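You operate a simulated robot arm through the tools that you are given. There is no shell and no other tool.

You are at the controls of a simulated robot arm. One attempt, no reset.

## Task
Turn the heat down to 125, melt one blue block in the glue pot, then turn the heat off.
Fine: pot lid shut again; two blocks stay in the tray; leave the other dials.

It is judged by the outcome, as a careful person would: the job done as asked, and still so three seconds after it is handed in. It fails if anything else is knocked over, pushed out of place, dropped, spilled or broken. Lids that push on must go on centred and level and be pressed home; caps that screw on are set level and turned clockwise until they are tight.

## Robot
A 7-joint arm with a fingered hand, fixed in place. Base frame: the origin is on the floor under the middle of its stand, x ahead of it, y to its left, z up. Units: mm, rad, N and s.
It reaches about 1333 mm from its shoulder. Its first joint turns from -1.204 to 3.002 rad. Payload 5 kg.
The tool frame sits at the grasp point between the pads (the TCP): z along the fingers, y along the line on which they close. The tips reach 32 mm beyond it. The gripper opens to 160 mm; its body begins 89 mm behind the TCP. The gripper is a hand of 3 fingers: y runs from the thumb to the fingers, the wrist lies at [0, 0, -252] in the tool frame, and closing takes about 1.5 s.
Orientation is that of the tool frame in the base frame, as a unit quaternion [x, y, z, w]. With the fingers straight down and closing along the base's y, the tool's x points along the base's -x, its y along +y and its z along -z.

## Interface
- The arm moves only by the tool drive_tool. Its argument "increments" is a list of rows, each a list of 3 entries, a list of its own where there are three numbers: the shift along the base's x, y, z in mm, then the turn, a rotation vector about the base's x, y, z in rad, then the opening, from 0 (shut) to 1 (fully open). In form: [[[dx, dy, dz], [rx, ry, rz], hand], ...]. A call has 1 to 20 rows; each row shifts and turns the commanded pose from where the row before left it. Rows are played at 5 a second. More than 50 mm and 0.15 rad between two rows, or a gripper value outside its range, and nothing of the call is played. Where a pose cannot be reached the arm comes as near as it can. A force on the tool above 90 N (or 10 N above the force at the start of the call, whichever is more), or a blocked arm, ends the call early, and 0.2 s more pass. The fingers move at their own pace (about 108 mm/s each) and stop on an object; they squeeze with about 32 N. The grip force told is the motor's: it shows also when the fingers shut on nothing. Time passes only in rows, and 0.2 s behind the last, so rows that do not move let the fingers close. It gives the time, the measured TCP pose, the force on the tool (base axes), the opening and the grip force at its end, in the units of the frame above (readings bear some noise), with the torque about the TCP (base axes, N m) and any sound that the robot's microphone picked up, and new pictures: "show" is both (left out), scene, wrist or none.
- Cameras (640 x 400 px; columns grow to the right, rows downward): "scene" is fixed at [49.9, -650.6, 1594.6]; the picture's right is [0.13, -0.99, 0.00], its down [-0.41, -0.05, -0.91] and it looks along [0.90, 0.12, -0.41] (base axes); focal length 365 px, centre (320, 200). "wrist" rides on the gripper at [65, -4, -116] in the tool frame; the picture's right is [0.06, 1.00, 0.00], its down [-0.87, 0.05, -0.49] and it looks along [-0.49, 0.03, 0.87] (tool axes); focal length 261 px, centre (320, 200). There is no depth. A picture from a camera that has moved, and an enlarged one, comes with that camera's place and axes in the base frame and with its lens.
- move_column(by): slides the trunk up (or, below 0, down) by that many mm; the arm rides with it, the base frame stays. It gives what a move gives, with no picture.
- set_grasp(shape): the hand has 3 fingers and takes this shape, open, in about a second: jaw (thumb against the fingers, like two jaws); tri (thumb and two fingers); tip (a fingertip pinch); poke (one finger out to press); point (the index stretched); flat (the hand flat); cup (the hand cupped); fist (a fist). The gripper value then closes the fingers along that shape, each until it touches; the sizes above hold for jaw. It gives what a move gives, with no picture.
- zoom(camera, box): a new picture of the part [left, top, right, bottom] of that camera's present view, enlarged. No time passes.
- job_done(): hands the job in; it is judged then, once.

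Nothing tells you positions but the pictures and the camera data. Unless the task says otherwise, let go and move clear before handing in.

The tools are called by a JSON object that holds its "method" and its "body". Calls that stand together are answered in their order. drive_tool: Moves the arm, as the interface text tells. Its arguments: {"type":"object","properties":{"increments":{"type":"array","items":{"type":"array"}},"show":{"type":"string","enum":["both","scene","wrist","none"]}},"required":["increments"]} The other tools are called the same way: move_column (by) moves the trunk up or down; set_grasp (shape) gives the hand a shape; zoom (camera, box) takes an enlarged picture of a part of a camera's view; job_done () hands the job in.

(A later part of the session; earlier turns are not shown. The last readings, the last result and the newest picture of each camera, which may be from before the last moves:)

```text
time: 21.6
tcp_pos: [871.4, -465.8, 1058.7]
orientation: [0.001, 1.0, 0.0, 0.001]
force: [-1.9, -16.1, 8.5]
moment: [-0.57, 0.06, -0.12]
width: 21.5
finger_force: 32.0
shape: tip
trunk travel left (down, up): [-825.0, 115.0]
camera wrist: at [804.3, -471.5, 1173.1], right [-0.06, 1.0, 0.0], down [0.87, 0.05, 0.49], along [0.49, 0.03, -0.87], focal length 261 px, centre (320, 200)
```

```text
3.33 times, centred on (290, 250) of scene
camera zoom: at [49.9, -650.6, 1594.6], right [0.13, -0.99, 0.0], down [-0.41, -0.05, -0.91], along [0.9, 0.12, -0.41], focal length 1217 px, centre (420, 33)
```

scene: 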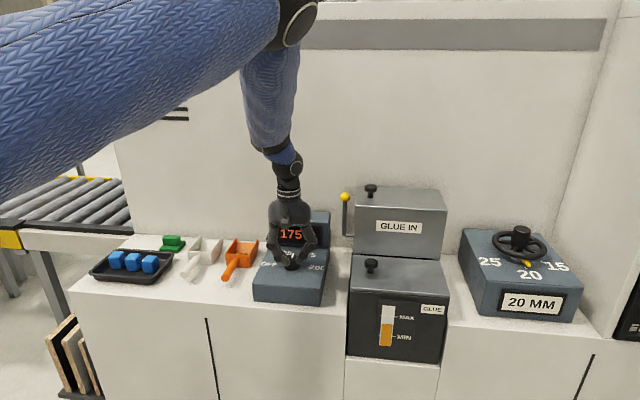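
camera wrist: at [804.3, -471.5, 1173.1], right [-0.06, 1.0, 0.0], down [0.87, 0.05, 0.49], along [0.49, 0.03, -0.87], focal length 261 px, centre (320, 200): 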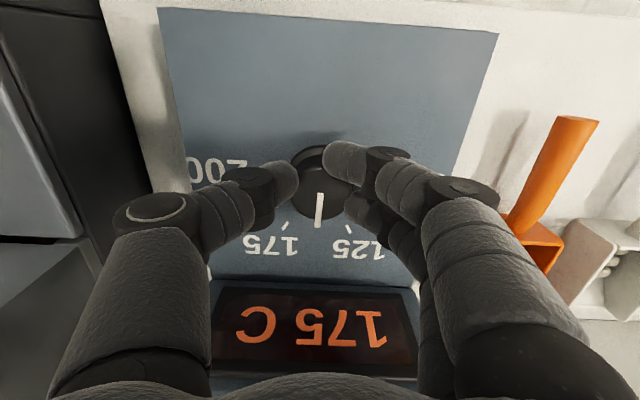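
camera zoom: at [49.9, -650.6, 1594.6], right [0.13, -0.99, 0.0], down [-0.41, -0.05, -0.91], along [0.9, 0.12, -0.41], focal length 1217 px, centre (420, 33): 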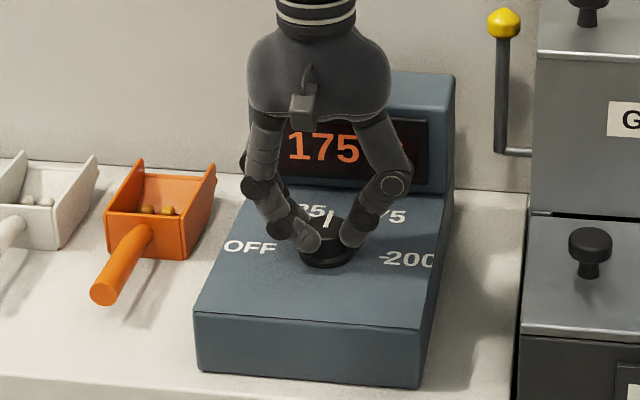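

The dial follows the hand and the pointer is halfway. I'll continue the remaining 30°.

{"method": "drive_tool", "body": {"increments": [[[0, -1, 0], [0, 0, 0.13], 0.05], [[0, -1, 0], [0, 0, 0.13], 0.05], [[0, 0, 0], [0, 0, 0.13], 0.05], [[0, 0, 0], [0, 0, 0.13], 0.05], [[0, 0, 0], [0, 0, 0], 0.05]]}}

{"method": "zoom", "body": {"camera": "wrist", "box": [230, 100, 430, 260]}}

{"method": "zoom", "body": {"camera": "scene", "box": [245, 190, 335, 310]}}

```text
time: 22.8
tcp_pos: [872.9, -468.6, 1057.6]
orientation: [-0.258, 0.966, 0.0, 0.001]
force: [9.6, -29.4, 17.5]
moment: [-0.98, -0.41, -0.27]
width: 20.4
finger_force: 32.1
shape: tip
trunk travel left (down, up): [-825.0, 115.0]
camera wrist: at [815.3, -506.0, 1173.2], right [-0.55, 0.83, 0.0], down [0.73, 0.48, 0.49], along [0.41, 0.27, -0.87], focal length 261 px, centre (320, 200)
```

scene: 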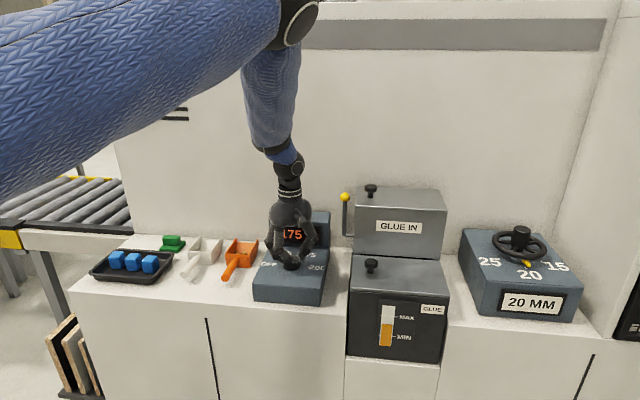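
wrist: 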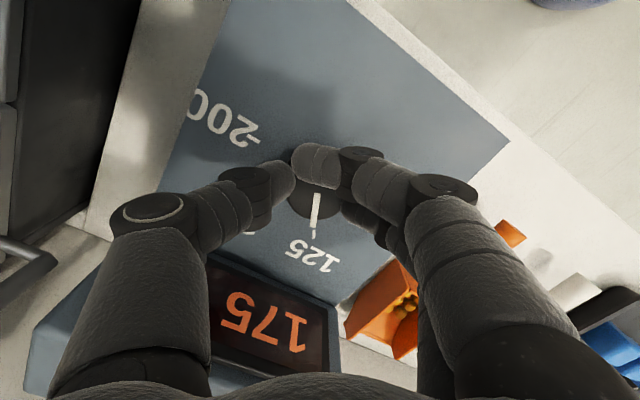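

```text
2.50 times, centred on (330, 180) of wrist
camera zoom: at [815.3, -506.0, 1173.2], right [-0.55, 0.83, 0.0], down [0.73, 0.48, 0.49], along [0.41, 0.27, -0.87], focal length 652 px, centre (295, 250)
```

zoom: 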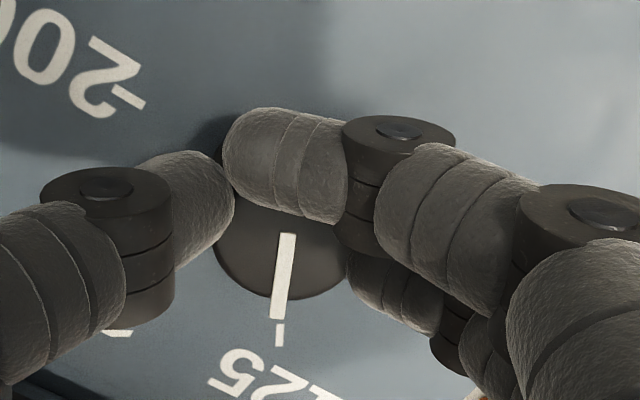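

```text
3.33 times, centred on (290, 250) of scene
camera zoom: at [49.9, -650.6, 1594.6], right [0.13, -0.99, 0.0], down [-0.41, -0.05, -0.91], along [0.9, 0.12, -0.41], focal length 1217 px, centre (420, 33)
```

zoom: 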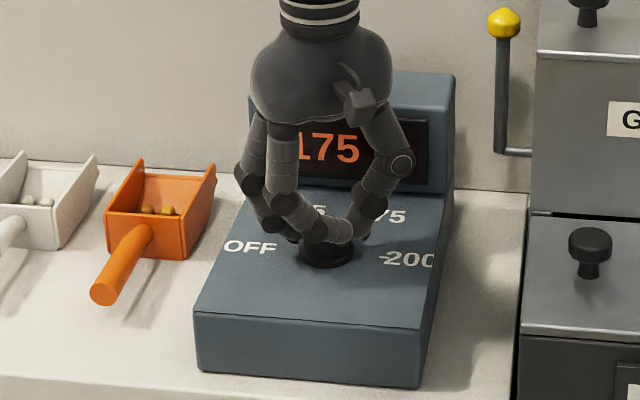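

The pointer now lines up with the 125 tick. I'll open, lift away, and check the dial and the display.

{"method": "drive_tool", "body": {"increments": [[[0, 0, 0], [0, 0, 0], 0.2], [[0, 0, 0], [0, 0, 0], 0.4], [[0, 0, 0], [0, 0, 0], 0.5], [[0, 0, 15], [0, 0, 0], 0.5], [[0, 0, 40], [0, 0, -0.13], 0.5], [[0, 0, 40], [0, 0, -0.13], 0.5], [[-10, 0, 20], [0, 0, -0.13], 0.5], [[-30, 0, 10], [0, 0, -0.13], 0.5], [[-30, 0, 0], [0, 0, 0], 0.5]]}}

{"method": "zoom", "body": {"camera": "scene", "box": [245, 190, 335, 310]}}

{"method": "zoom", "body": {"camera": "wrist", "box": [230, 100, 430, 300]}}

```text
time: 24.8
tcp_pos: [799.6, -466.4, 1184.0]
orientation: [0.0, 1.0, 0.0, 0.001]
force: [-0.9, -0.2, 0.6]
moment: [-0.01, -0.02, -0.03]
width: 79.4
finger_force: 0.1
shape: tip
trunk travel left (down, up): [-825.0, 115.0]
camera wrist: at [733.4, -471.9, 1299.3], right [-0.06, 1.0, 0.0], down [0.87, 0.05, 0.49], along [0.49, 0.03, -0.87], focal length 261 px, centre (320, 200)
```

scene: 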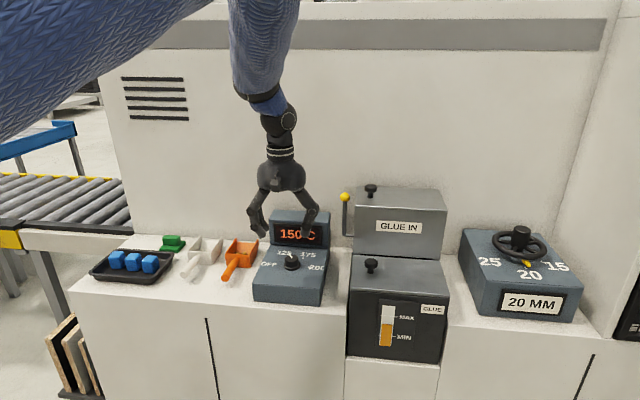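
wrist: 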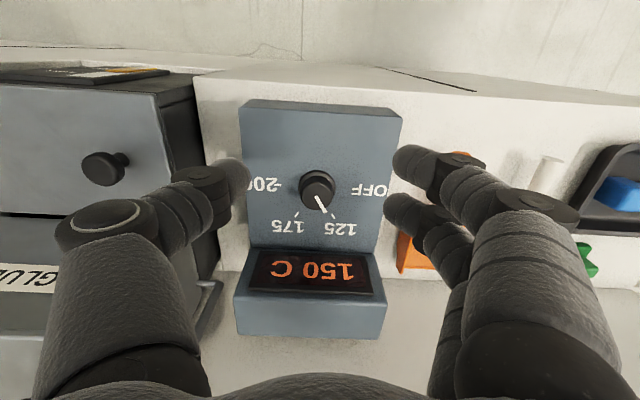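

```text
3.33 times, centred on (290, 250) of scene
camera zoom: at [49.9, -650.6, 1594.6], right [0.13, -0.99, 0.0], down [-0.41, -0.05, -0.91], along [0.9, 0.12, -0.41], focal length 1217 px, centre (420, 33)
```

zoom: 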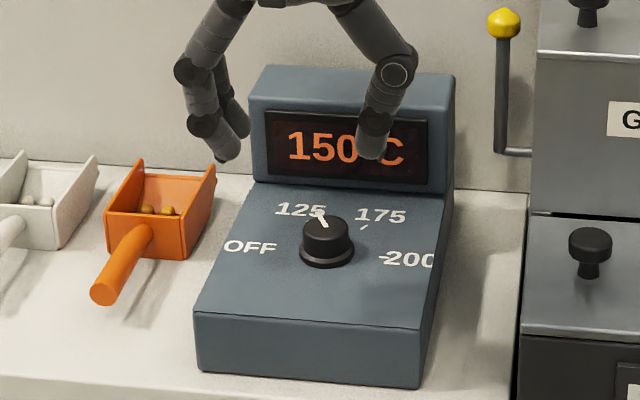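

```text
2.00 times, centred on (330, 200) of wrist
camera zoom: at [733.4, -471.9, 1299.3], right [-0.06, 1.0, 0.0], down [0.87, 0.05, 0.49], along [0.49, 0.03, -0.87], focal length 521 px, centre (300, 200)
```

zoom: 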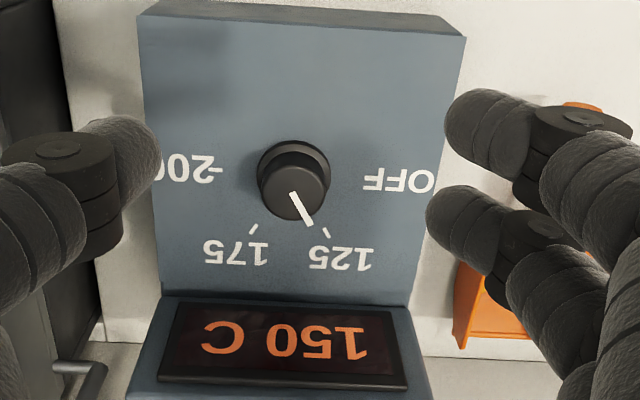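

The display reads 150 C and should be falling toward 125. While it settles, I'll raise the arm and move over to inspect the pot lids from the side.

{"method": "drive_tool", "body": {"increments": [[[-20, -20, 40], [0, 0, 0], 0.5], [[-20, -30, 30], [0, 0, 0], 0.5], [[-20, -35, 20], [0, 0, 0], 0.5], [[-10, -40, 0], [0, 0, 0], 0.5], [[0, -40, 0], [0, 0, 0], 0.5], [[0, -40, 0], [0, 0, 0], 0.5], [[0, 0, 0], [0, 0, 0], 0.5]]}}

{"method": "zoom", "body": {"camera": "scene", "box": [245, 190, 335, 310]}}

{"method": "zoom", "body": {"camera": "wrist", "box": [220, 80, 420, 340]}}

```text
time: 26.4
tcp_pos: [731.3, -670.5, 1272.8]
orientation: [-0.001, 1.0, -0.001, 0.0]
force: [-0.1, -0.5, 0.1]
moment: [-0.05, -0.01, 0.01]
width: 79.4
finger_force: 0.1
shape: tip
trunk travel left (down, up): [-825.0, 115.0]
camera wrist: at [664.2, -676.4, 1388.0], right [-0.06, 1.0, 0.0], down [0.87, 0.06, 0.49], along [0.49, 0.03, -0.87], focal length 261 px, centre (320, 200)
```

scene: 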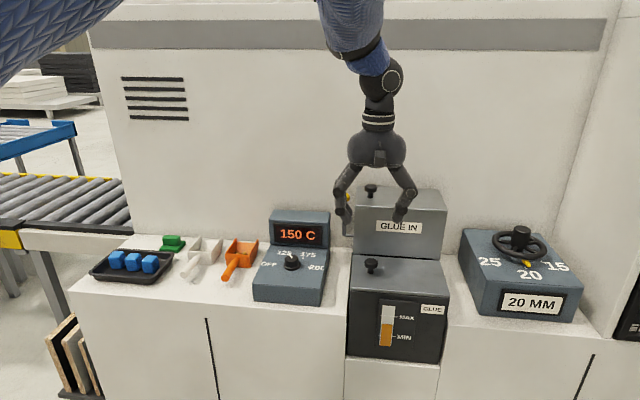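
wrist: 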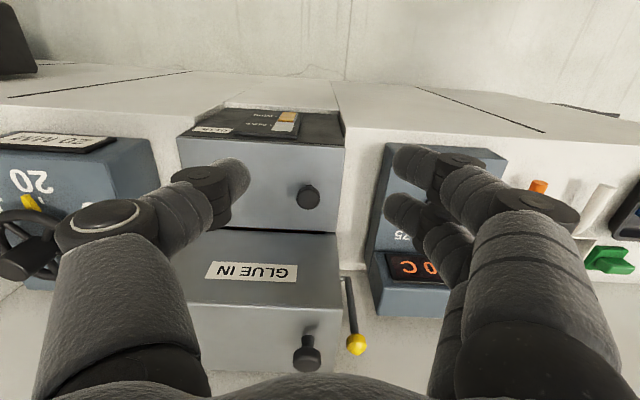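

```text
3.33 times, centred on (290, 250) of scene
camera zoom: at [49.9, -650.6, 1594.6], right [0.13, -0.99, 0.0], down [-0.41, -0.05, -0.91], along [0.9, 0.12, -0.41], focal length 1217 px, centre (420, 33)
```

zoom: 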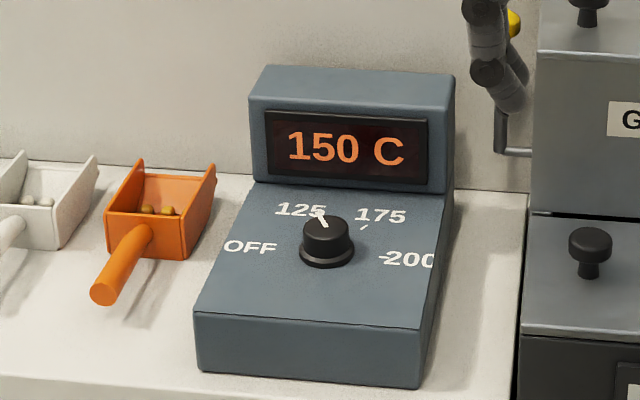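

```text
1.54 times, centred on (320, 210) of wrist
camera zoom: at [664.2, -676.4, 1388.0], right [-0.06, 1.0, 0.0], down [0.87, 0.06, 0.49], along [0.49, 0.03, -0.87], focal length 401 px, centre (320, 185)
```

zoom: 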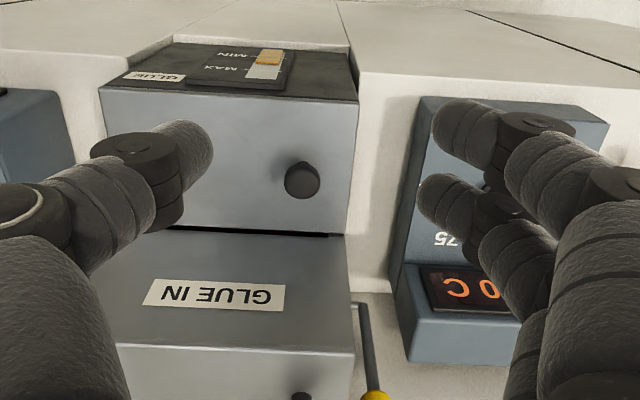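

The pointer is on the 125 tick but the display still shows 150. I'll wait to see whether it is cooling gradually.

{"method": "drive_tool", "body": {"increments": [[[0, 0, 0], [0, 0, 0], 0.5], [[0, 0, 0], [0, 0, 0], 0.5], [[0, 0, 0], [0, 0, 0], 0.5], [[0, 0, 0], [0, 0, 0], 0.5], [[0, 0, 0], [0, 0, 0], 0.5], [[0, 0, 0], [0, 0, 0], 0.5], [[0, 0, 0], [0, 0, 0], 0.5], [[0, 0, 0], [0, 0, 0], 0.5], [[0, 0, 0], [0, 0, 0], 0.5], [[0, 0, 0], [0, 0, 0], 0.5]], "show": "none"}}

{"method": "zoom", "body": {"camera": "scene", "box": [245, 190, 335, 310]}}

```text
time: 28.6
tcp_pos: [731.7, -671.1, 1273.0]
orientation: [-0.001, 1.0, 0.0, 0.0]
force: [0.3, 0.1, 0.1]
moment: [0.05, -0.01, -0.02]
width: 79.5
finger_force: 0.1
shape: tip
trunk travel left (down, up): [-825.0, 115.0]
```

```text
3.33 times, centred on (290, 250) of scene
camera zoom: at [49.9, -650.6, 1594.6], right [0.13, -0.99, 0.0], down [-0.41, -0.05, -0.91], along [0.9, 0.12, -0.41], focal length 1217 px, centre (420, 33)
```

zoom: 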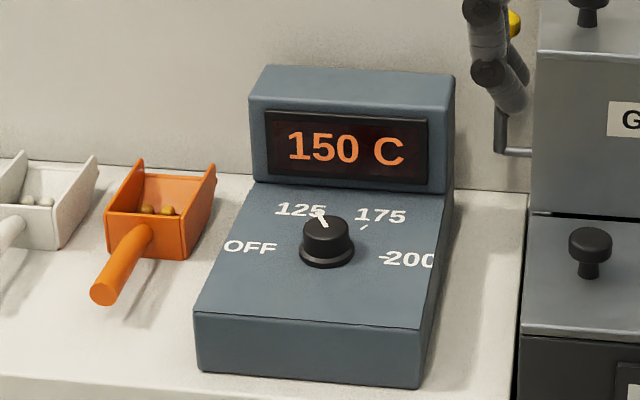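

{"method": "drive_tool", "body": {"increments": [[[0, 0, 0], [0, 0, 0], 0.5], [[0, 0, 0], [0, 0, 0], 0.5], [[0, 0, 0], [0, 0, 0], 0.5], [[0, 0, 0], [0, 0, 0], 0.5], [[0, 0, 0], [0, 0, 0], 0.5], [[0, 0, 0], [0, 0, 0], 0.5], [[0, 0, 0], [0, 0, 0], 0.5], [[0, 0, 0], [0, 0, 0], 0.5], [[0, 0, 0], [0, 0, 0], 0.5], [[0, 0, 0], [0, 0, 0], 0.5], [[0, 0, 0], [0, 0, 0], 0.5], [[0, 0, 0], [0, 0, 0], 0.5], [[0, 0, 0], [0, 0, 0], 0.5], [[0, 0, 0], [0, 0, 0], 0.5], [[0, 0, 0], [0, 0, 0], 0.5]], "show": "none"}}

{"method": "zoom", "body": {"camera": "scene", "box": [245, 190, 335, 310]}}

```text
time: 31.8
tcp_pos: [731.0, -671.2, 1271.6]
orientation: [-0.001, 1.0, 0.0, -0.001]
force: [0.4, 0.0, 0.2]
moment: [0.0, -0.01, -0.05]
width: 79.4
finger_force: 0.1
shape: tip
trunk travel left (down, up): [-825.0, 115.0]
```

```text
3.33 times, centred on (290, 250) of scene
camera zoom: at [49.9, -650.6, 1594.6], right [0.13, -0.99, 0.0], down [-0.41, -0.05, -0.91], along [0.9, 0.12, -0.41], focal length 1217 px, centre (420, 33)
```

zoom: 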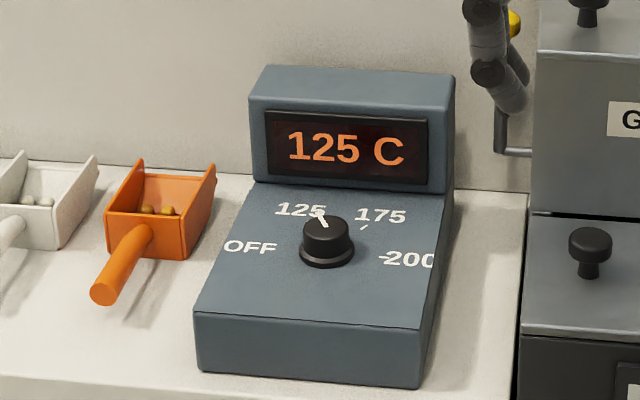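

The display now reads 125 C. Next is the pot lid: its knob is at about (843, -683, 1063), on the left side of the lid, so I expect the hinge on the right. I'll turn the hand -90° so it pinches along x, which lets the knob pivot between the fingers.

{"method": "drive_tool", "body": {"increments": [[[0, 0, 0], [0, 0, -0.14], 0.5], [[0, 0, 0], [0, 0, -0.14], 0.5], [[0, 0, 0], [0, 0, -0.14], 0.5], [[0, 0, 0], [0, 0, -0.14], 0.5], [[0, 0, 0], [0, 0, -0.14], 0.5], [[0, 0, 0], [0, 0, -0.14], 0.5], [[0, 0, 0], [0, 0, -0.14], 0.5], [[0, 0, 0], [0, 0, -0.14], 0.5], [[0, 0, 0], [0, 0, -0.14], 0.5], [[0, 0, 0], [0, 0, -0.14], 0.5], [[0, 0, 0], [0, 0, -0.14], 0.5], [[0, 0, 0], [0, 0, 0], 0.5]]}}

```text
time: 34.4
tcp_pos: [731.4, -670.3, 1271.6]
orientation: [0.696, 0.718, 0.0, 0.0]
force: [0.5, 0.0, -0.4]
moment: [-0.01, 0.01, 0.0]
width: 79.3
finger_force: 0.0
shape: tip
trunk travel left (down, up): [-825.0, 115.0]
camera wrist: at [723.8, -607.1, 1387.6], right [1.0, 0.09, 0.0], down [0.08, -0.87, 0.49], along [0.05, -0.49, -0.87], focal length 261 px, centre (320, 200)
```

scene: 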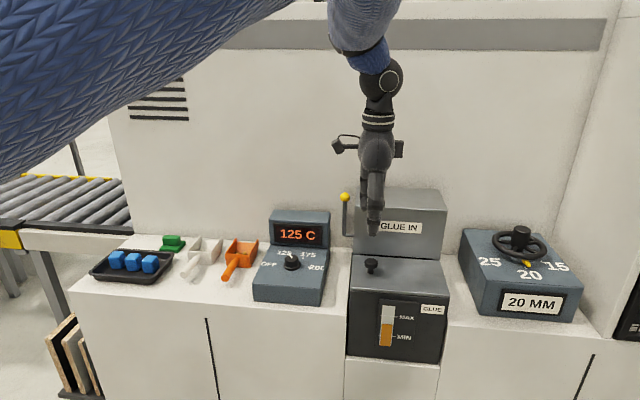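
wrist: 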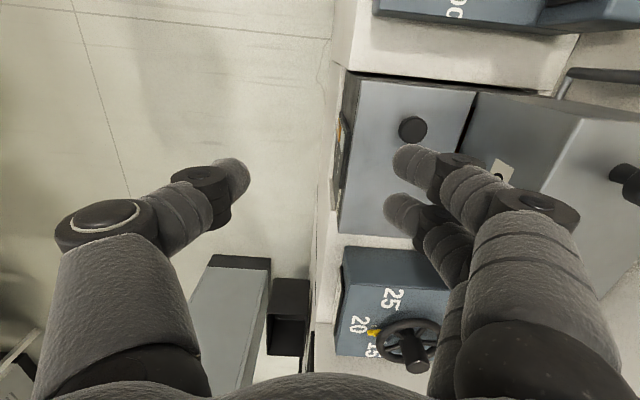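

{"method": "drive_tool", "body": {"increments": [[[40, -4, -10], [0, 0, -0.03], 0.5], [[40, -4, -20], [0, 0, 0], 0.5], [[33, -2, -30], [0, 0, 0], 0.5], [[0, 0, -40], [0, 0, 0], 0.5], [[0, 0, 0], [0, 0, 0], 0.5]]}}

{"method": "zoom", "body": {"camera": "wrist", "box": [220, 60, 420, 260]}}

```text
time: 35.6
tcp_pos: [844.8, -680.4, 1173.9]
orientation: [0.707, 0.707, 0.001, 0.0]
force: [0.9, 0.0, 0.1]
moment: [0.01, -0.01, 0.05]
width: 79.5
finger_force: 0.1
shape: tip
trunk travel left (down, up): [-825.0, 115.0]
camera wrist: at [839.2, -616.1, 1288.9], right [1.0, 0.06, 0.0], down [0.06, -0.87, 0.49], along [0.03, -0.49, -0.87], focal length 261 px, centre (320, 200)
```

scene: 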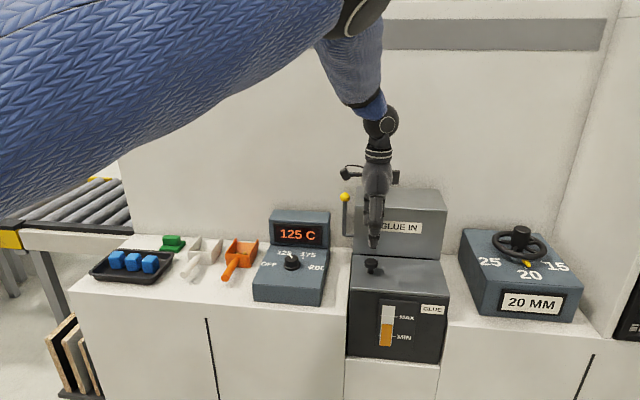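
wrist: 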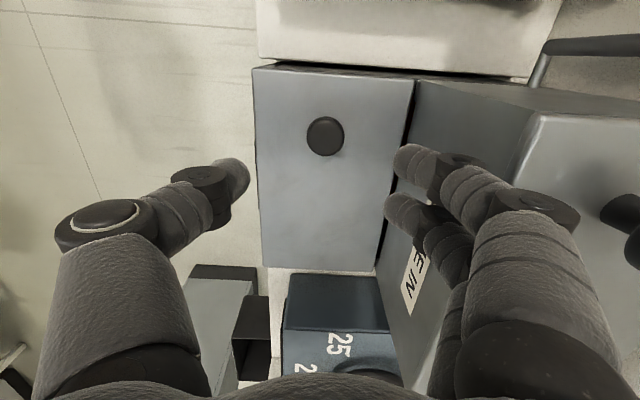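

```text
2.00 times, centred on (320, 160) of wrist
camera zoom: at [839.2, -616.1, 1288.9], right [1.0, 0.06, 0.0], down [0.06, -0.87, 0.49], along [0.03, -0.49, -0.87], focal length 521 px, centre (320, 280)
```

zoom: 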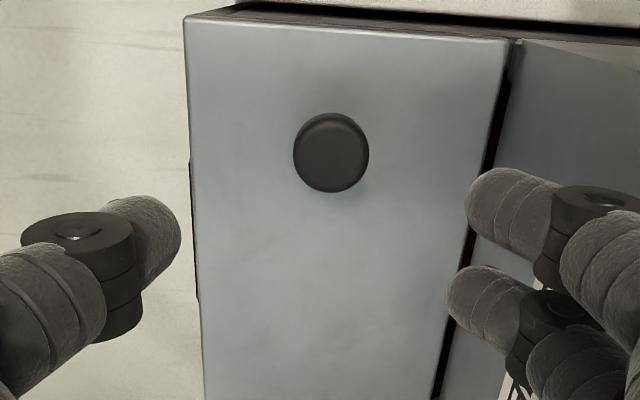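

{"method": "drive_tool", "body": {"increments": [[[2.7, 1.8, -20], [0, 0, 0], 0.38], [[0, 0, -30], [0, 0, 0], 0.38], [[0, 0, -30], [0, 0, 0], 0.38], [[0, 0, -18], [0, 0, 0], 0.38], [[0, 0, 0], [0, 0, 0], 0.38]]}}

{"method": "zoom", "body": {"camera": "wrist", "box": [220, 80, 420, 280]}}

{"method": "zoom", "body": {"camera": "scene", "box": [330, 180, 460, 300]}}

```text
time: 36.8
tcp_pos: [847.2, -679.0, 1074.2]
orientation: [0.706, 0.708, -0.001, 0.001]
force: [0.3, 0.0, 0.1]
moment: [0.0, 0.01, 0.02]
width: 61.2
finger_force: 0.2
shape: tip
trunk travel left (down, up): [-825.0, 115.0]
camera wrist: at [840.6, -614.6, 1190.0], right [1.0, 0.06, 0.0], down [0.06, -0.87, 0.49], along [0.03, -0.49, -0.87], focal length 261 px, centre (320, 200)
```

scene: 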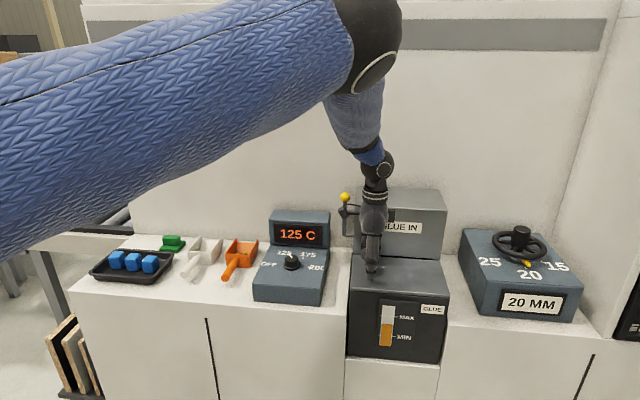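
wrist: 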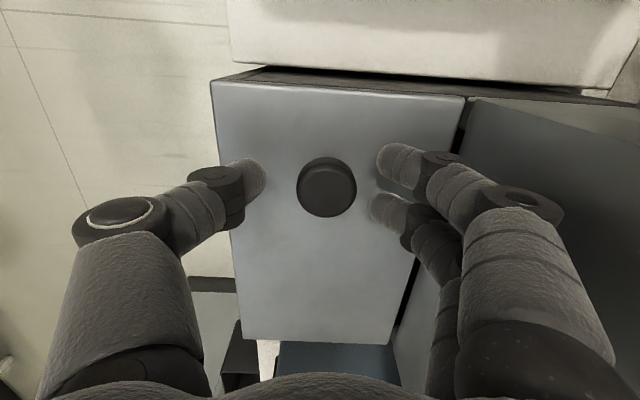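

```text
2.00 times, centred on (320, 180) of wrist
camera zoom: at [840.6, -614.6, 1190.0], right [1.0, 0.06, 0.0], down [0.06, -0.87, 0.49], along [0.03, -0.49, -0.87], focal length 521 px, centre (320, 240)
```

zoom: 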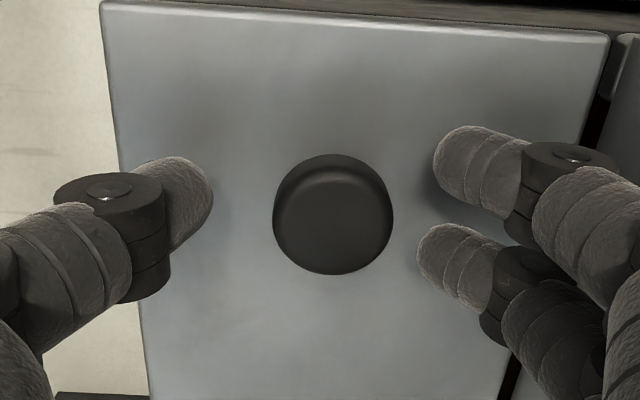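

```text
3.33 times, centred on (395, 240) of scene
camera zoom: at [49.9, -650.6, 1594.6], right [0.13, -0.99, 0.0], down [-0.41, -0.05, -0.91], along [0.9, 0.12, -0.41], focal length 1217 px, centre (70, 67)
```

zoom: 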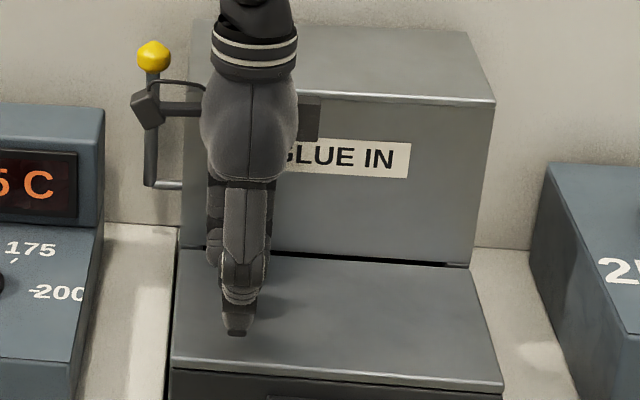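

{"method": "drive_tool", "body": {"increments": [[[1, -2, -4], [0, 0, 0], 0.38], [[0, 0, 0], [0, 0, 0], 0.3], [[0, 0, 0], [0, 0, 0], 0.2], [[0, 0, 0], [0, 0, 0], 0.1], [[0, 0, 0], [0, 0, 0], 0.05], [[0, 0, 0], [0, 0, 0], 0.05]]}}

{"method": "zoom", "body": {"camera": "wrist", "box": [220, 80, 420, 280]}}

```text
time: 38.2
tcp_pos: [848.3, -681.0, 1070.4]
orientation: [0.707, 0.707, 0.001, 0.0]
force: [-4.6, -0.2, -2.1]
moment: [0.03, 0.19, 0.06]
width: 20.2
finger_force: 31.8
shape: tip
trunk travel left (down, up): [-825.0, 115.0]
camera wrist: at [842.0, -617.3, 1185.6], right [1.0, 0.06, 0.0], down [0.06, -0.87, 0.49], along [0.03, -0.49, -0.87], focal length 261 px, centre (320, 200)
```

scene: 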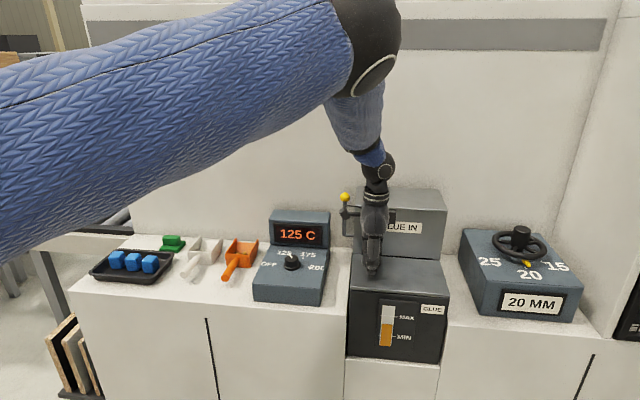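
wrist: 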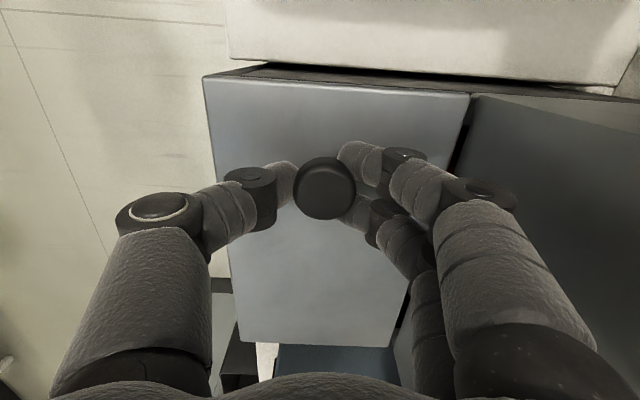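

```text
2.00 times, centred on (320, 180) of wrist
camera zoom: at [842.0, -617.3, 1185.6], right [1.0, 0.06, 0.0], down [0.06, -0.87, 0.49], along [0.03, -0.49, -0.87], focal length 521 px, centre (320, 240)
```

zoom: 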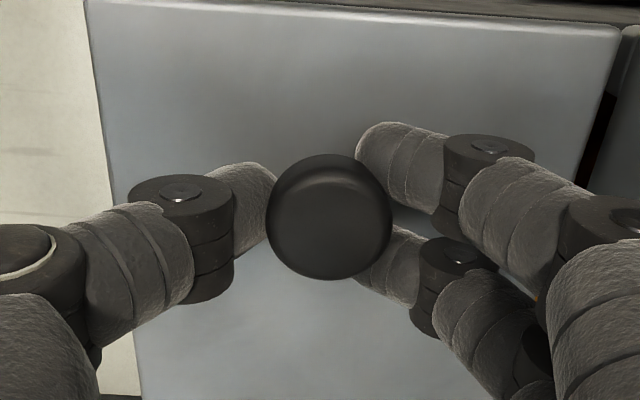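

The fingertips are hooked under the cap with a firm grip. I'll lift about 10 mm and see how the lid responds.

{"method": "drive_tool", "body": {"increments": [[[0, 0, 5], [0, 0, 0], 0.03], [[0, 0, 5], [0, 0, 0], 0.03], [[0, 0, 0], [0, 0, 0], 0.03]]}}

{"method": "zoom", "body": {"camera": "scene", "box": [330, 180, 460, 300]}}

```text
time: 39.0
tcp_pos: [846.6, -683.4, 1079.3]
orientation: [0.707, 0.707, 0.0, 0.0]
force: [-4.5, -8.2, -3.9]
moment: [-0.06, 0.23, 0.02]
width: 20.1
finger_force: 31.6
shape: tip
trunk travel left (down, up): [-825.0, 115.0]
camera wrist: at [841.8, -618.7, 1195.1], right [1.0, 0.06, 0.0], down [0.06, -0.87, 0.49], along [0.03, -0.49, -0.87], focal length 261 px, centre (320, 200)
```

scene: 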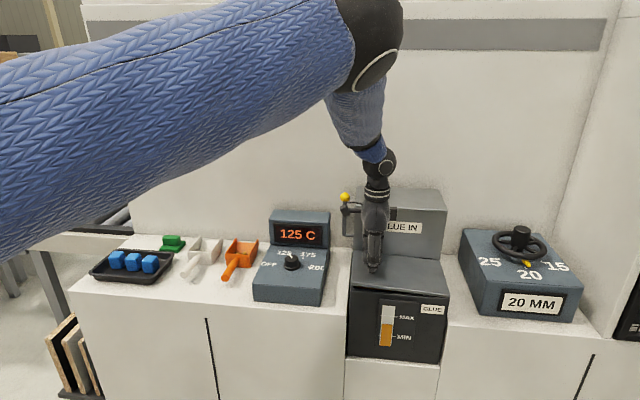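
wrist: 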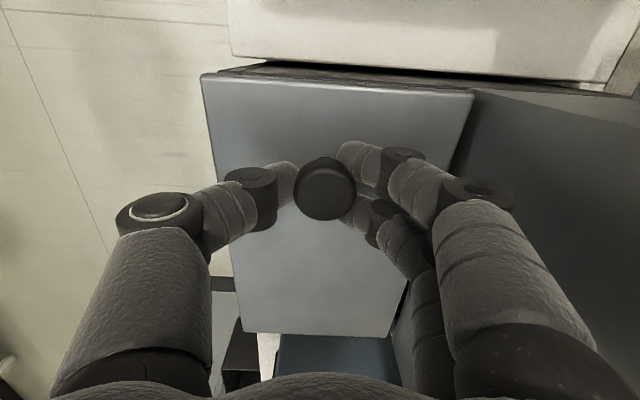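

```text
3.33 times, centred on (395, 240) of scene
camera zoom: at [49.9, -650.6, 1594.6], right [0.13, -0.99, 0.0], down [-0.41, -0.05, -0.91], along [0.9, 0.12, -0.41], focal length 1217 px, centre (70, 67)
```

zoom: 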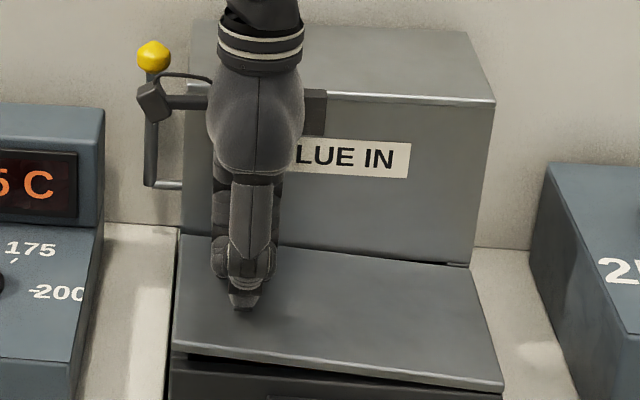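

The left side rises and the right edge stays put, so it is a hinged lid with its hinge on the right edge (y ≈ -865, z ≈ 1030). I'll swing it up along its arc, tilting the hand with it.

{"method": "drive_tool", "body": {"increments": [[[0, -4.2, 5.5], [0.0873, 0, 0], 0.03], [[0, -5.5, 15.4], [0.0873, 0, 0], 0.03], [[0, -6.9, 15], [0.0873, 0, 0], 0.03], [[0, -8.2, 14.2], [0.0873, 0, 0], 0.03], [[0, -9.3, 13.5], [0.0873, 0, 0], 0.03], [[0, 0, 0], [0, 0, 0], 0.03]]}}

{"method": "zoom", "body": {"camera": "scene", "box": [320, 170, 470, 300]}}

```text
time: 40.4
tcp_pos: [846.9, -716.5, 1144.4]
orientation: [0.69, 0.691, 0.153, -0.153]
force: [-3.9, -0.5, -1.9]
moment: [-0.02, 0.18, 0.12]
width: 19.9
finger_force: 32.1
shape: tip
trunk travel left (down, up): [-825.0, 115.0]
camera wrist: at [841.5, -707.5, 1276.2], right [1.0, 0.06, 0.03], down [0.06, -1.0, 0.08], along [0.03, -0.08, -1.0], focal length 261 px, centre (320, 200)
```

scene: 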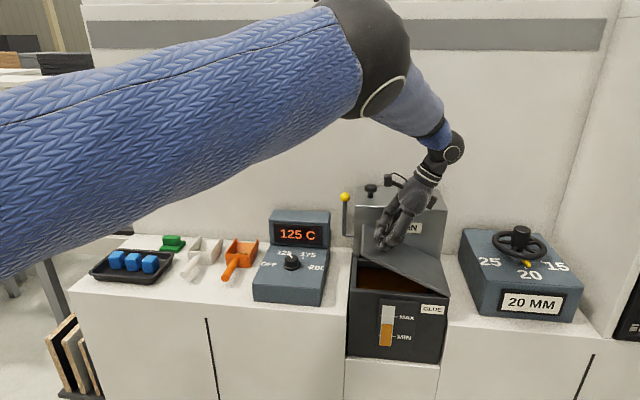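
wrist: 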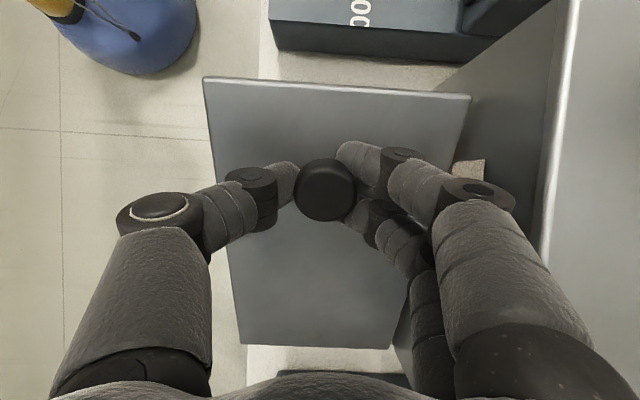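

```text
3.08 times, centred on (395, 235) of scene
camera zoom: at [49.9, -650.6, 1594.6], right [0.13, -0.99, 0.0], down [-0.41, -0.05, -0.91], along [0.9, 0.12, -0.41], focal length 1123 px, centre (89, 92)
```

zoom: 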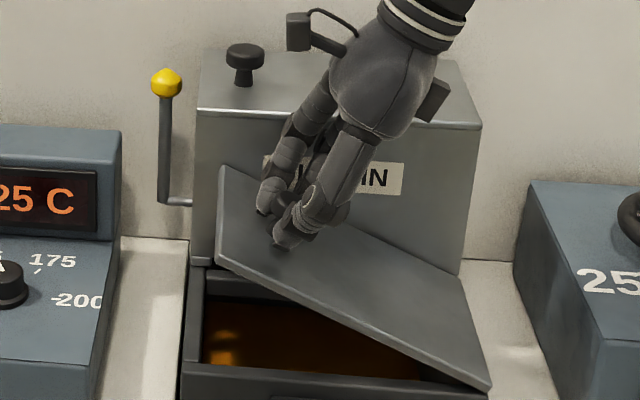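

Inside is molten glue, so the front box is the pot. I'll keep swinging the lid upward.

{"method": "drive_tool", "body": {"increments": [[[0, -10.6, 12.6], [0.0873, 0, 0], 0.03], [[0, -11.5, 11.7], [0.0873, 0, 0], 0.03], [[0, -12.6, 10.6], [0.0873, 0, 0], 0.03], [[0, -13.4, 9.5], [0.0873, 0, 0], 0.03], [[0, -14.2, 8.3], [0.0873, 0, 0], 0.03], [[0, 0, 0], [0, 0, 0], 0.03]]}}

{"method": "zoom", "body": {"camera": "scene", "box": [320, 170, 470, 300]}}

```text
time: 41.6
tcp_pos: [828.0, -761.0, 1190.6]
orientation: [0.658, 0.64, 0.281, -0.282]
force: [57.1, -50.8, -66.2]
moment: [-1.61, 2.17, -1.74]
width: 22.0
finger_force: 32.3
shape: tip
out of reach, approached as far as the arm can: row 3, 4, 5
trunk travel left (down, up): [-825.0, 115.0]
stopped in row 5: the force on the tool passed its limit at 100 N (the readings are from after the stop); the commanded pose is now the measured one
camera wrist: at [823.8, -802.8, 1316.6], right [1.0, 0.02, 0.03], down [0.03, -0.95, -0.3], along [0.03, 0.3, -0.95], focal length 261 px, centre (320, 200)
```

scene: 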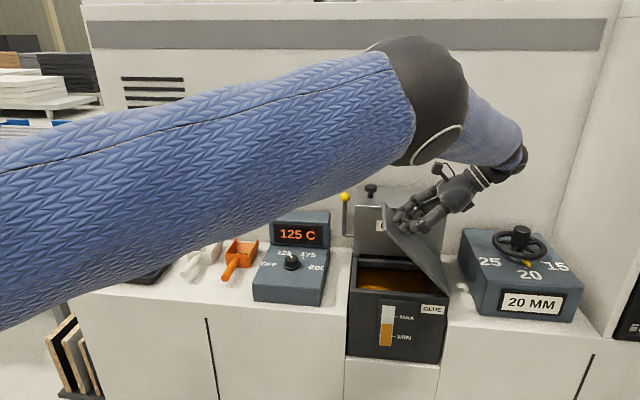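
wrist: 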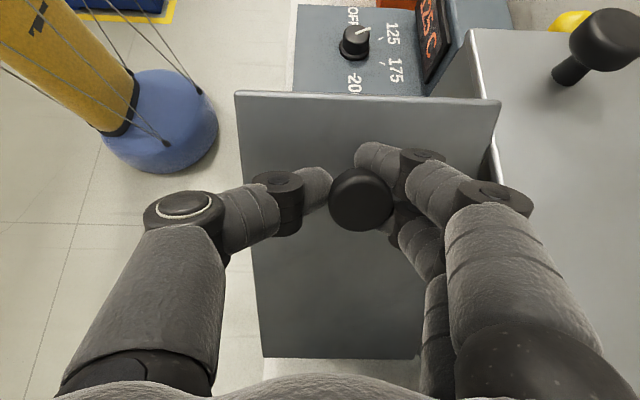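

```text
3.08 times, centred on (395, 235) of scene
camera zoom: at [49.9, -650.6, 1594.6], right [0.13, -0.99, 0.0], down [-0.41, -0.05, -0.91], along [0.9, 0.12, -0.41], focal length 1123 px, centre (89, 92)
```

zoom: 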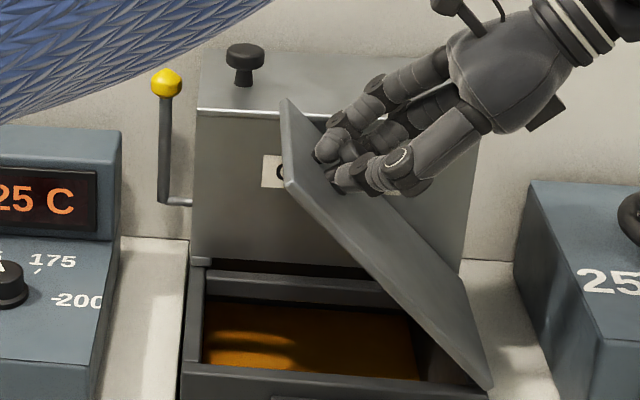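

The arm ran out of reach at about 45° of lid opening. I'll back down along the arc to around 25° to relieve the force, then test whether the lid holds itself.

{"method": "drive_tool", "body": {"increments": [[[8, 9, -8], [-0.08, 0, 0], 0.03], [[6, 8, -8], [-0.08, 0, 0], 0.03], [[4, 7, -7], [-0.06, 0, 0], 0.03], [[0, 0, 0], [0, 0, 0], 0.03]]}}

{"method": "zoom", "body": {"camera": "scene", "box": [320, 170, 470, 300]}}

```text
time: 42.6
tcp_pos: [843.0, -737.2, 1173.9]
orientation: [0.679, 0.67, 0.211, -0.212]
force: [-4.5, -50.6, -54.0]
moment: [-0.84, 1.09, -0.78]
width: 17.1
finger_force: 32.0
shape: tip
trunk travel left (down, up): [-825.0, 115.0]
camera wrist: at [837.7, -750.6, 1305.5], right [1.0, 0.04, 0.03], down [0.04, -0.99, -0.09], along [0.03, 0.09, -1.0], focal length 261 px, centre (320, 200)
```

scene: 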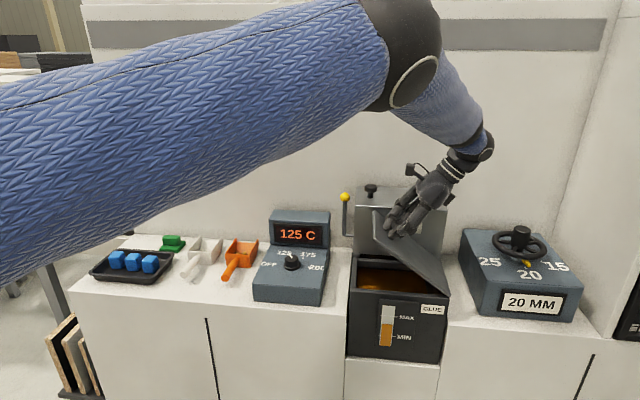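
wrist: 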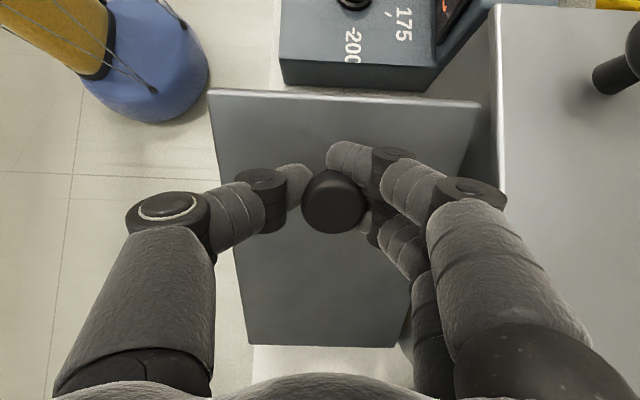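

```text
3.08 times, centred on (395, 235) of scene
camera zoom: at [49.9, -650.6, 1594.6], right [0.13, -0.99, 0.0], down [-0.41, -0.05, -0.91], along [0.9, 0.12, -0.41], focal length 1123 px, centre (89, 92)
```

zoom: 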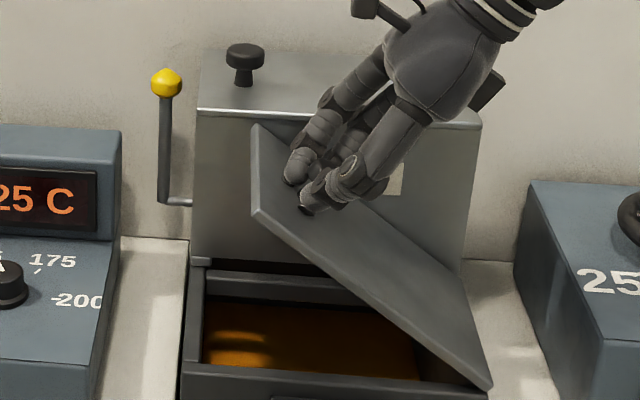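

{"method": "drive_tool", "body": {"increments": [[[3, -1, -5], [0, 0, 0], 0.03], [[0, 0, 0], [0, 0, 0], 0.03]], "show": "none"}}

```text
time: 43.2
tcp_pos: [845.3, -734.4, 1171.4]
orientation: [0.679, 0.671, 0.212, -0.211]
force: [-11.4, -42.2, -43.0]
moment: [-0.67, 0.91, -0.37]
width: 16.6
finger_force: 32.4
shape: tip
trunk travel left (down, up): [-825.0, 115.0]
```

{"method": "drive_tool", "body": {"increments": [[[0, -3, -4], [0, 0, 0], 0.03], [[0, 0, 0], [0, 0, 0], 0.03]], "show": "none"}}

{"method": "drive_tool", "body": {"increments": [[[0, -3, -3], [0, 0, 0], 0.03], [[0, 0, 0], [0, 0, 0], 0.03]]}}

{"method": "zoom", "body": {"camera": "scene", "box": [320, 170, 470, 300]}}

```text
time: 43.8
tcp_pos: [843.8, -734.3, 1171.8]
orientation: [0.678, 0.671, 0.213, -0.21]
force: [-7.7, -27.1, -28.8]
moment: [-0.2, 0.7, -0.3]
width: 17.2
finger_force: 31.9
shape: tip
trunk travel left (down, up): [-825.0, 115.0]
```

```text
time: 44.4
tcp_pos: [844.1, -733.5, 1170.2]
orientation: [0.678, 0.672, 0.213, -0.209]
force: [-2.7, -8.9, -14.5]
moment: [0.21, 0.48, -0.14]
width: 16.6
finger_force: 31.9
shape: tip
trunk travel left (down, up): [-825.0, 115.0]
camera wrist: at [838.4, -748.2, 1303.1], right [1.0, 0.04, 0.04], down [0.05, -0.99, -0.09], along [0.03, 0.09, -1.0], focal length 261 px, centre (320, 200)
```

scene: 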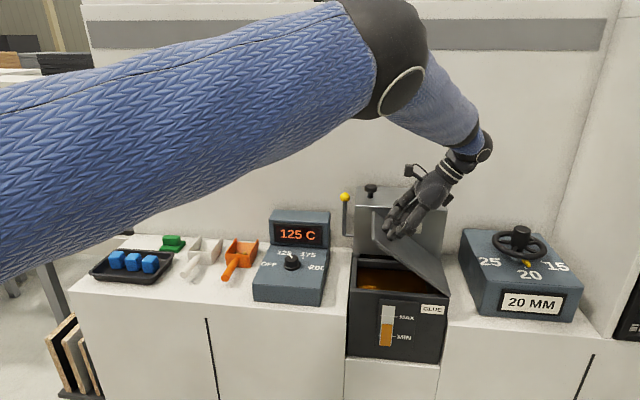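
wrist: 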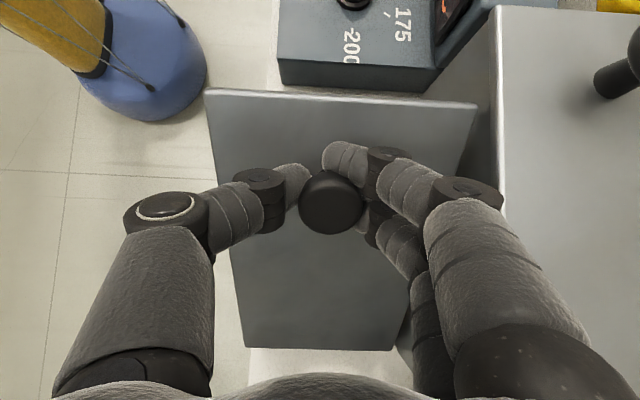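

```text
3.08 times, centred on (395, 235) of scene
camera zoom: at [49.9, -650.6, 1594.6], right [0.13, -0.99, 0.0], down [-0.41, -0.05, -0.91], along [0.9, 0.12, -0.41], focal length 1123 px, centre (89, 92)
```

zoom: 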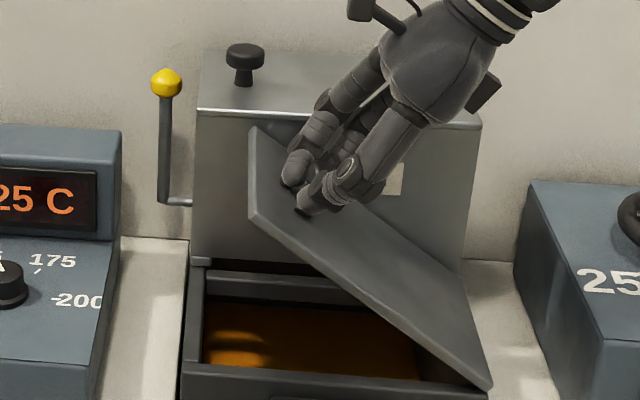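

{"method": "drive_tool", "body": {"increments": [[[0, 11.5, -11.7], [-0.0873, 0, 0], 0.03], [[0, 10.6, -12.6], [-0.0873, 0, 0], 0.03], [[0, 9.3, -13.5], [-0.0873, 0, 0], 0.03], [[0, 0, 0], [0, 0, 0], 0.03]], "show": "none"}}

```text
time: 45.4
tcp_pos: [844.0, -703.3, 1133.7]
orientation: [0.699, 0.695, 0.122, -0.119]
force: [-0.4, -3.1, -7.2]
moment: [0.43, 0.41, -0.14]
width: 17.0
finger_force: 31.5
shape: tip
trunk travel left (down, up): [-825.0, 115.0]
```

{"method": "drive_tool", "body": {"increments": [[[0, 0, 0], [0, 0, 0], 0.18], [[0, 0, 0], [0, 0, 0], 0.22], [[0, 0, 0], [0, 0, 0], 0.22]]}}

{"method": "zoom", "body": {"camera": "scene", "box": [320, 170, 470, 300]}}

```text
time: 46.2
tcp_pos: [844.2, -703.0, 1132.8]
orientation: [0.699, 0.694, 0.122, -0.119]
force: [0.8, -1.0, 0.5]
moment: [0.02, -0.03, 0.02]
width: 35.1
finger_force: 0.1
shape: tip
trunk travel left (down, up): [-825.0, 115.0]
camera wrist: at [837.9, -681.3, 1264.1], right [1.0, 0.05, 0.03], down [0.04, -0.98, 0.17], along [0.03, -0.17, -0.98], focal length 261 px, centre (320, 200)
```

scene: 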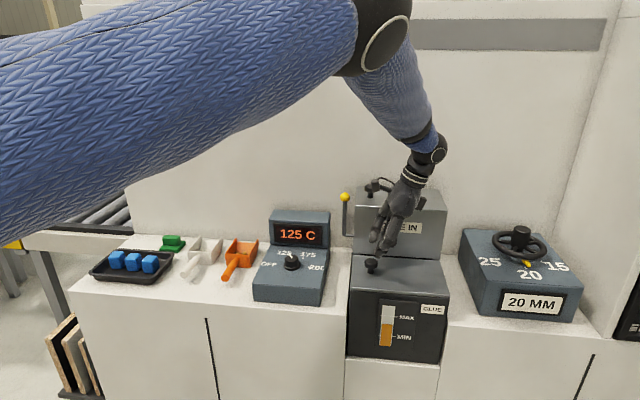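
wrist: 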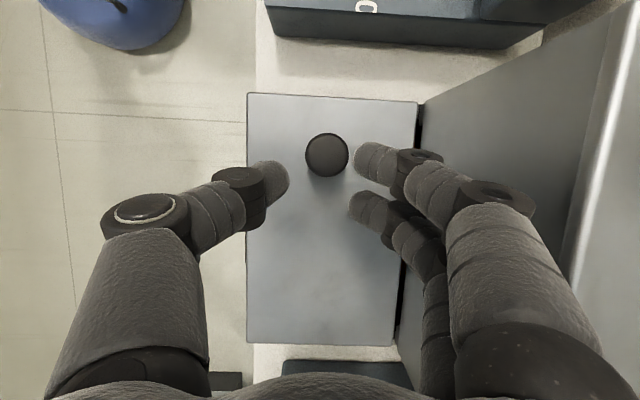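

```text
3.08 times, centred on (395, 235) of scene
camera zoom: at [49.9, -650.6, 1594.6], right [0.13, -0.99, 0.0], down [-0.41, -0.05, -0.91], along [0.9, 0.12, -0.41], focal length 1123 px, centre (89, 92)
```

zoom: 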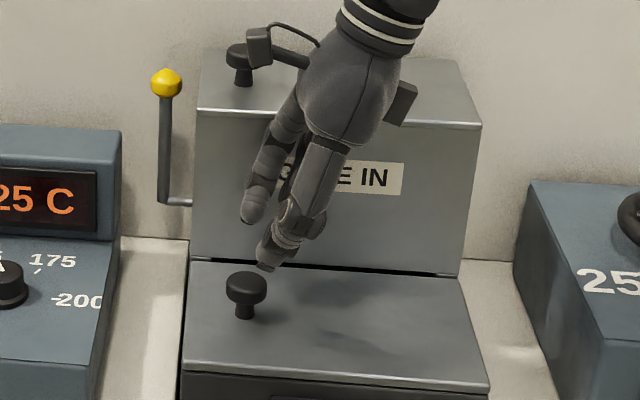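

The lid fell shut on release, so it has to be swung past vertical to stay open. I'll regrasp the knob on the cap's side so it can pivot between the fingers, and keep the wrist within reach.

{"method": "drive_tool", "body": {"increments": [[[0, 0, 25], [-0.08, 0, 0], 0.4], [[1, 8, 10], [-0.09, 0, 0], 0.4], [[1, 8, 0], [-0.09, 0, 0], 0.4], [[1, 7, 0], [-0.083, 0, 0], 0.4], [[0, 0, 0], [0, 0, 0], 0.4]]}}

{"method": "zoom", "body": {"camera": "wrist", "box": [220, 60, 420, 260]}}

```text
time: 47.4
tcp_pos: [846.4, -681.1, 1168.1]
orientation: [0.71, 0.704, 0.001, 0.004]
force: [0.0, -1.2, 0.1]
moment: [0.01, 0.0, 0.0]
width: 63.6
finger_force: 0.1
shape: tip
trunk travel left (down, up): [-825.0, 115.0]
camera wrist: at [840.3, -617.3, 1283.0], right [1.0, 0.05, 0.01], down [0.04, -0.87, 0.49], along [0.03, -0.49, -0.87], focal length 261 px, centre (320, 200)
```

scene: 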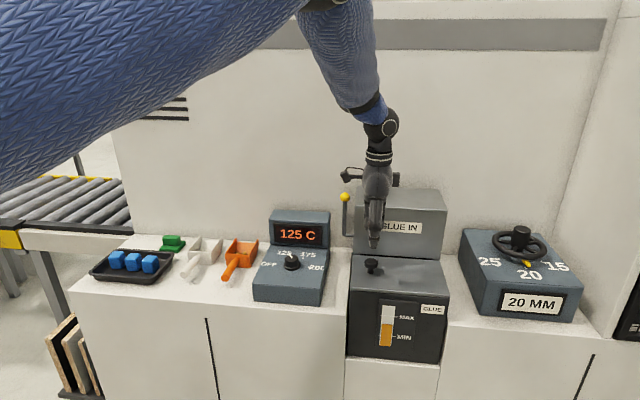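
wrist: 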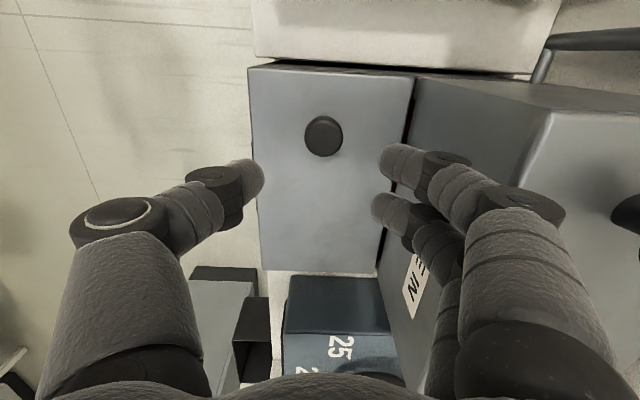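

```text
2.00 times, centred on (320, 160) of wrist
camera zoom: at [840.3, -617.3, 1283.0], right [1.0, 0.05, 0.01], down [0.04, -0.87, 0.49], along [0.03, -0.49, -0.87], focal length 521 px, centre (320, 280)
```

zoom: 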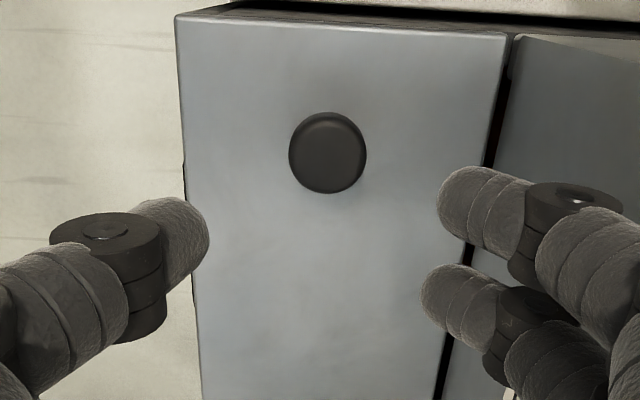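

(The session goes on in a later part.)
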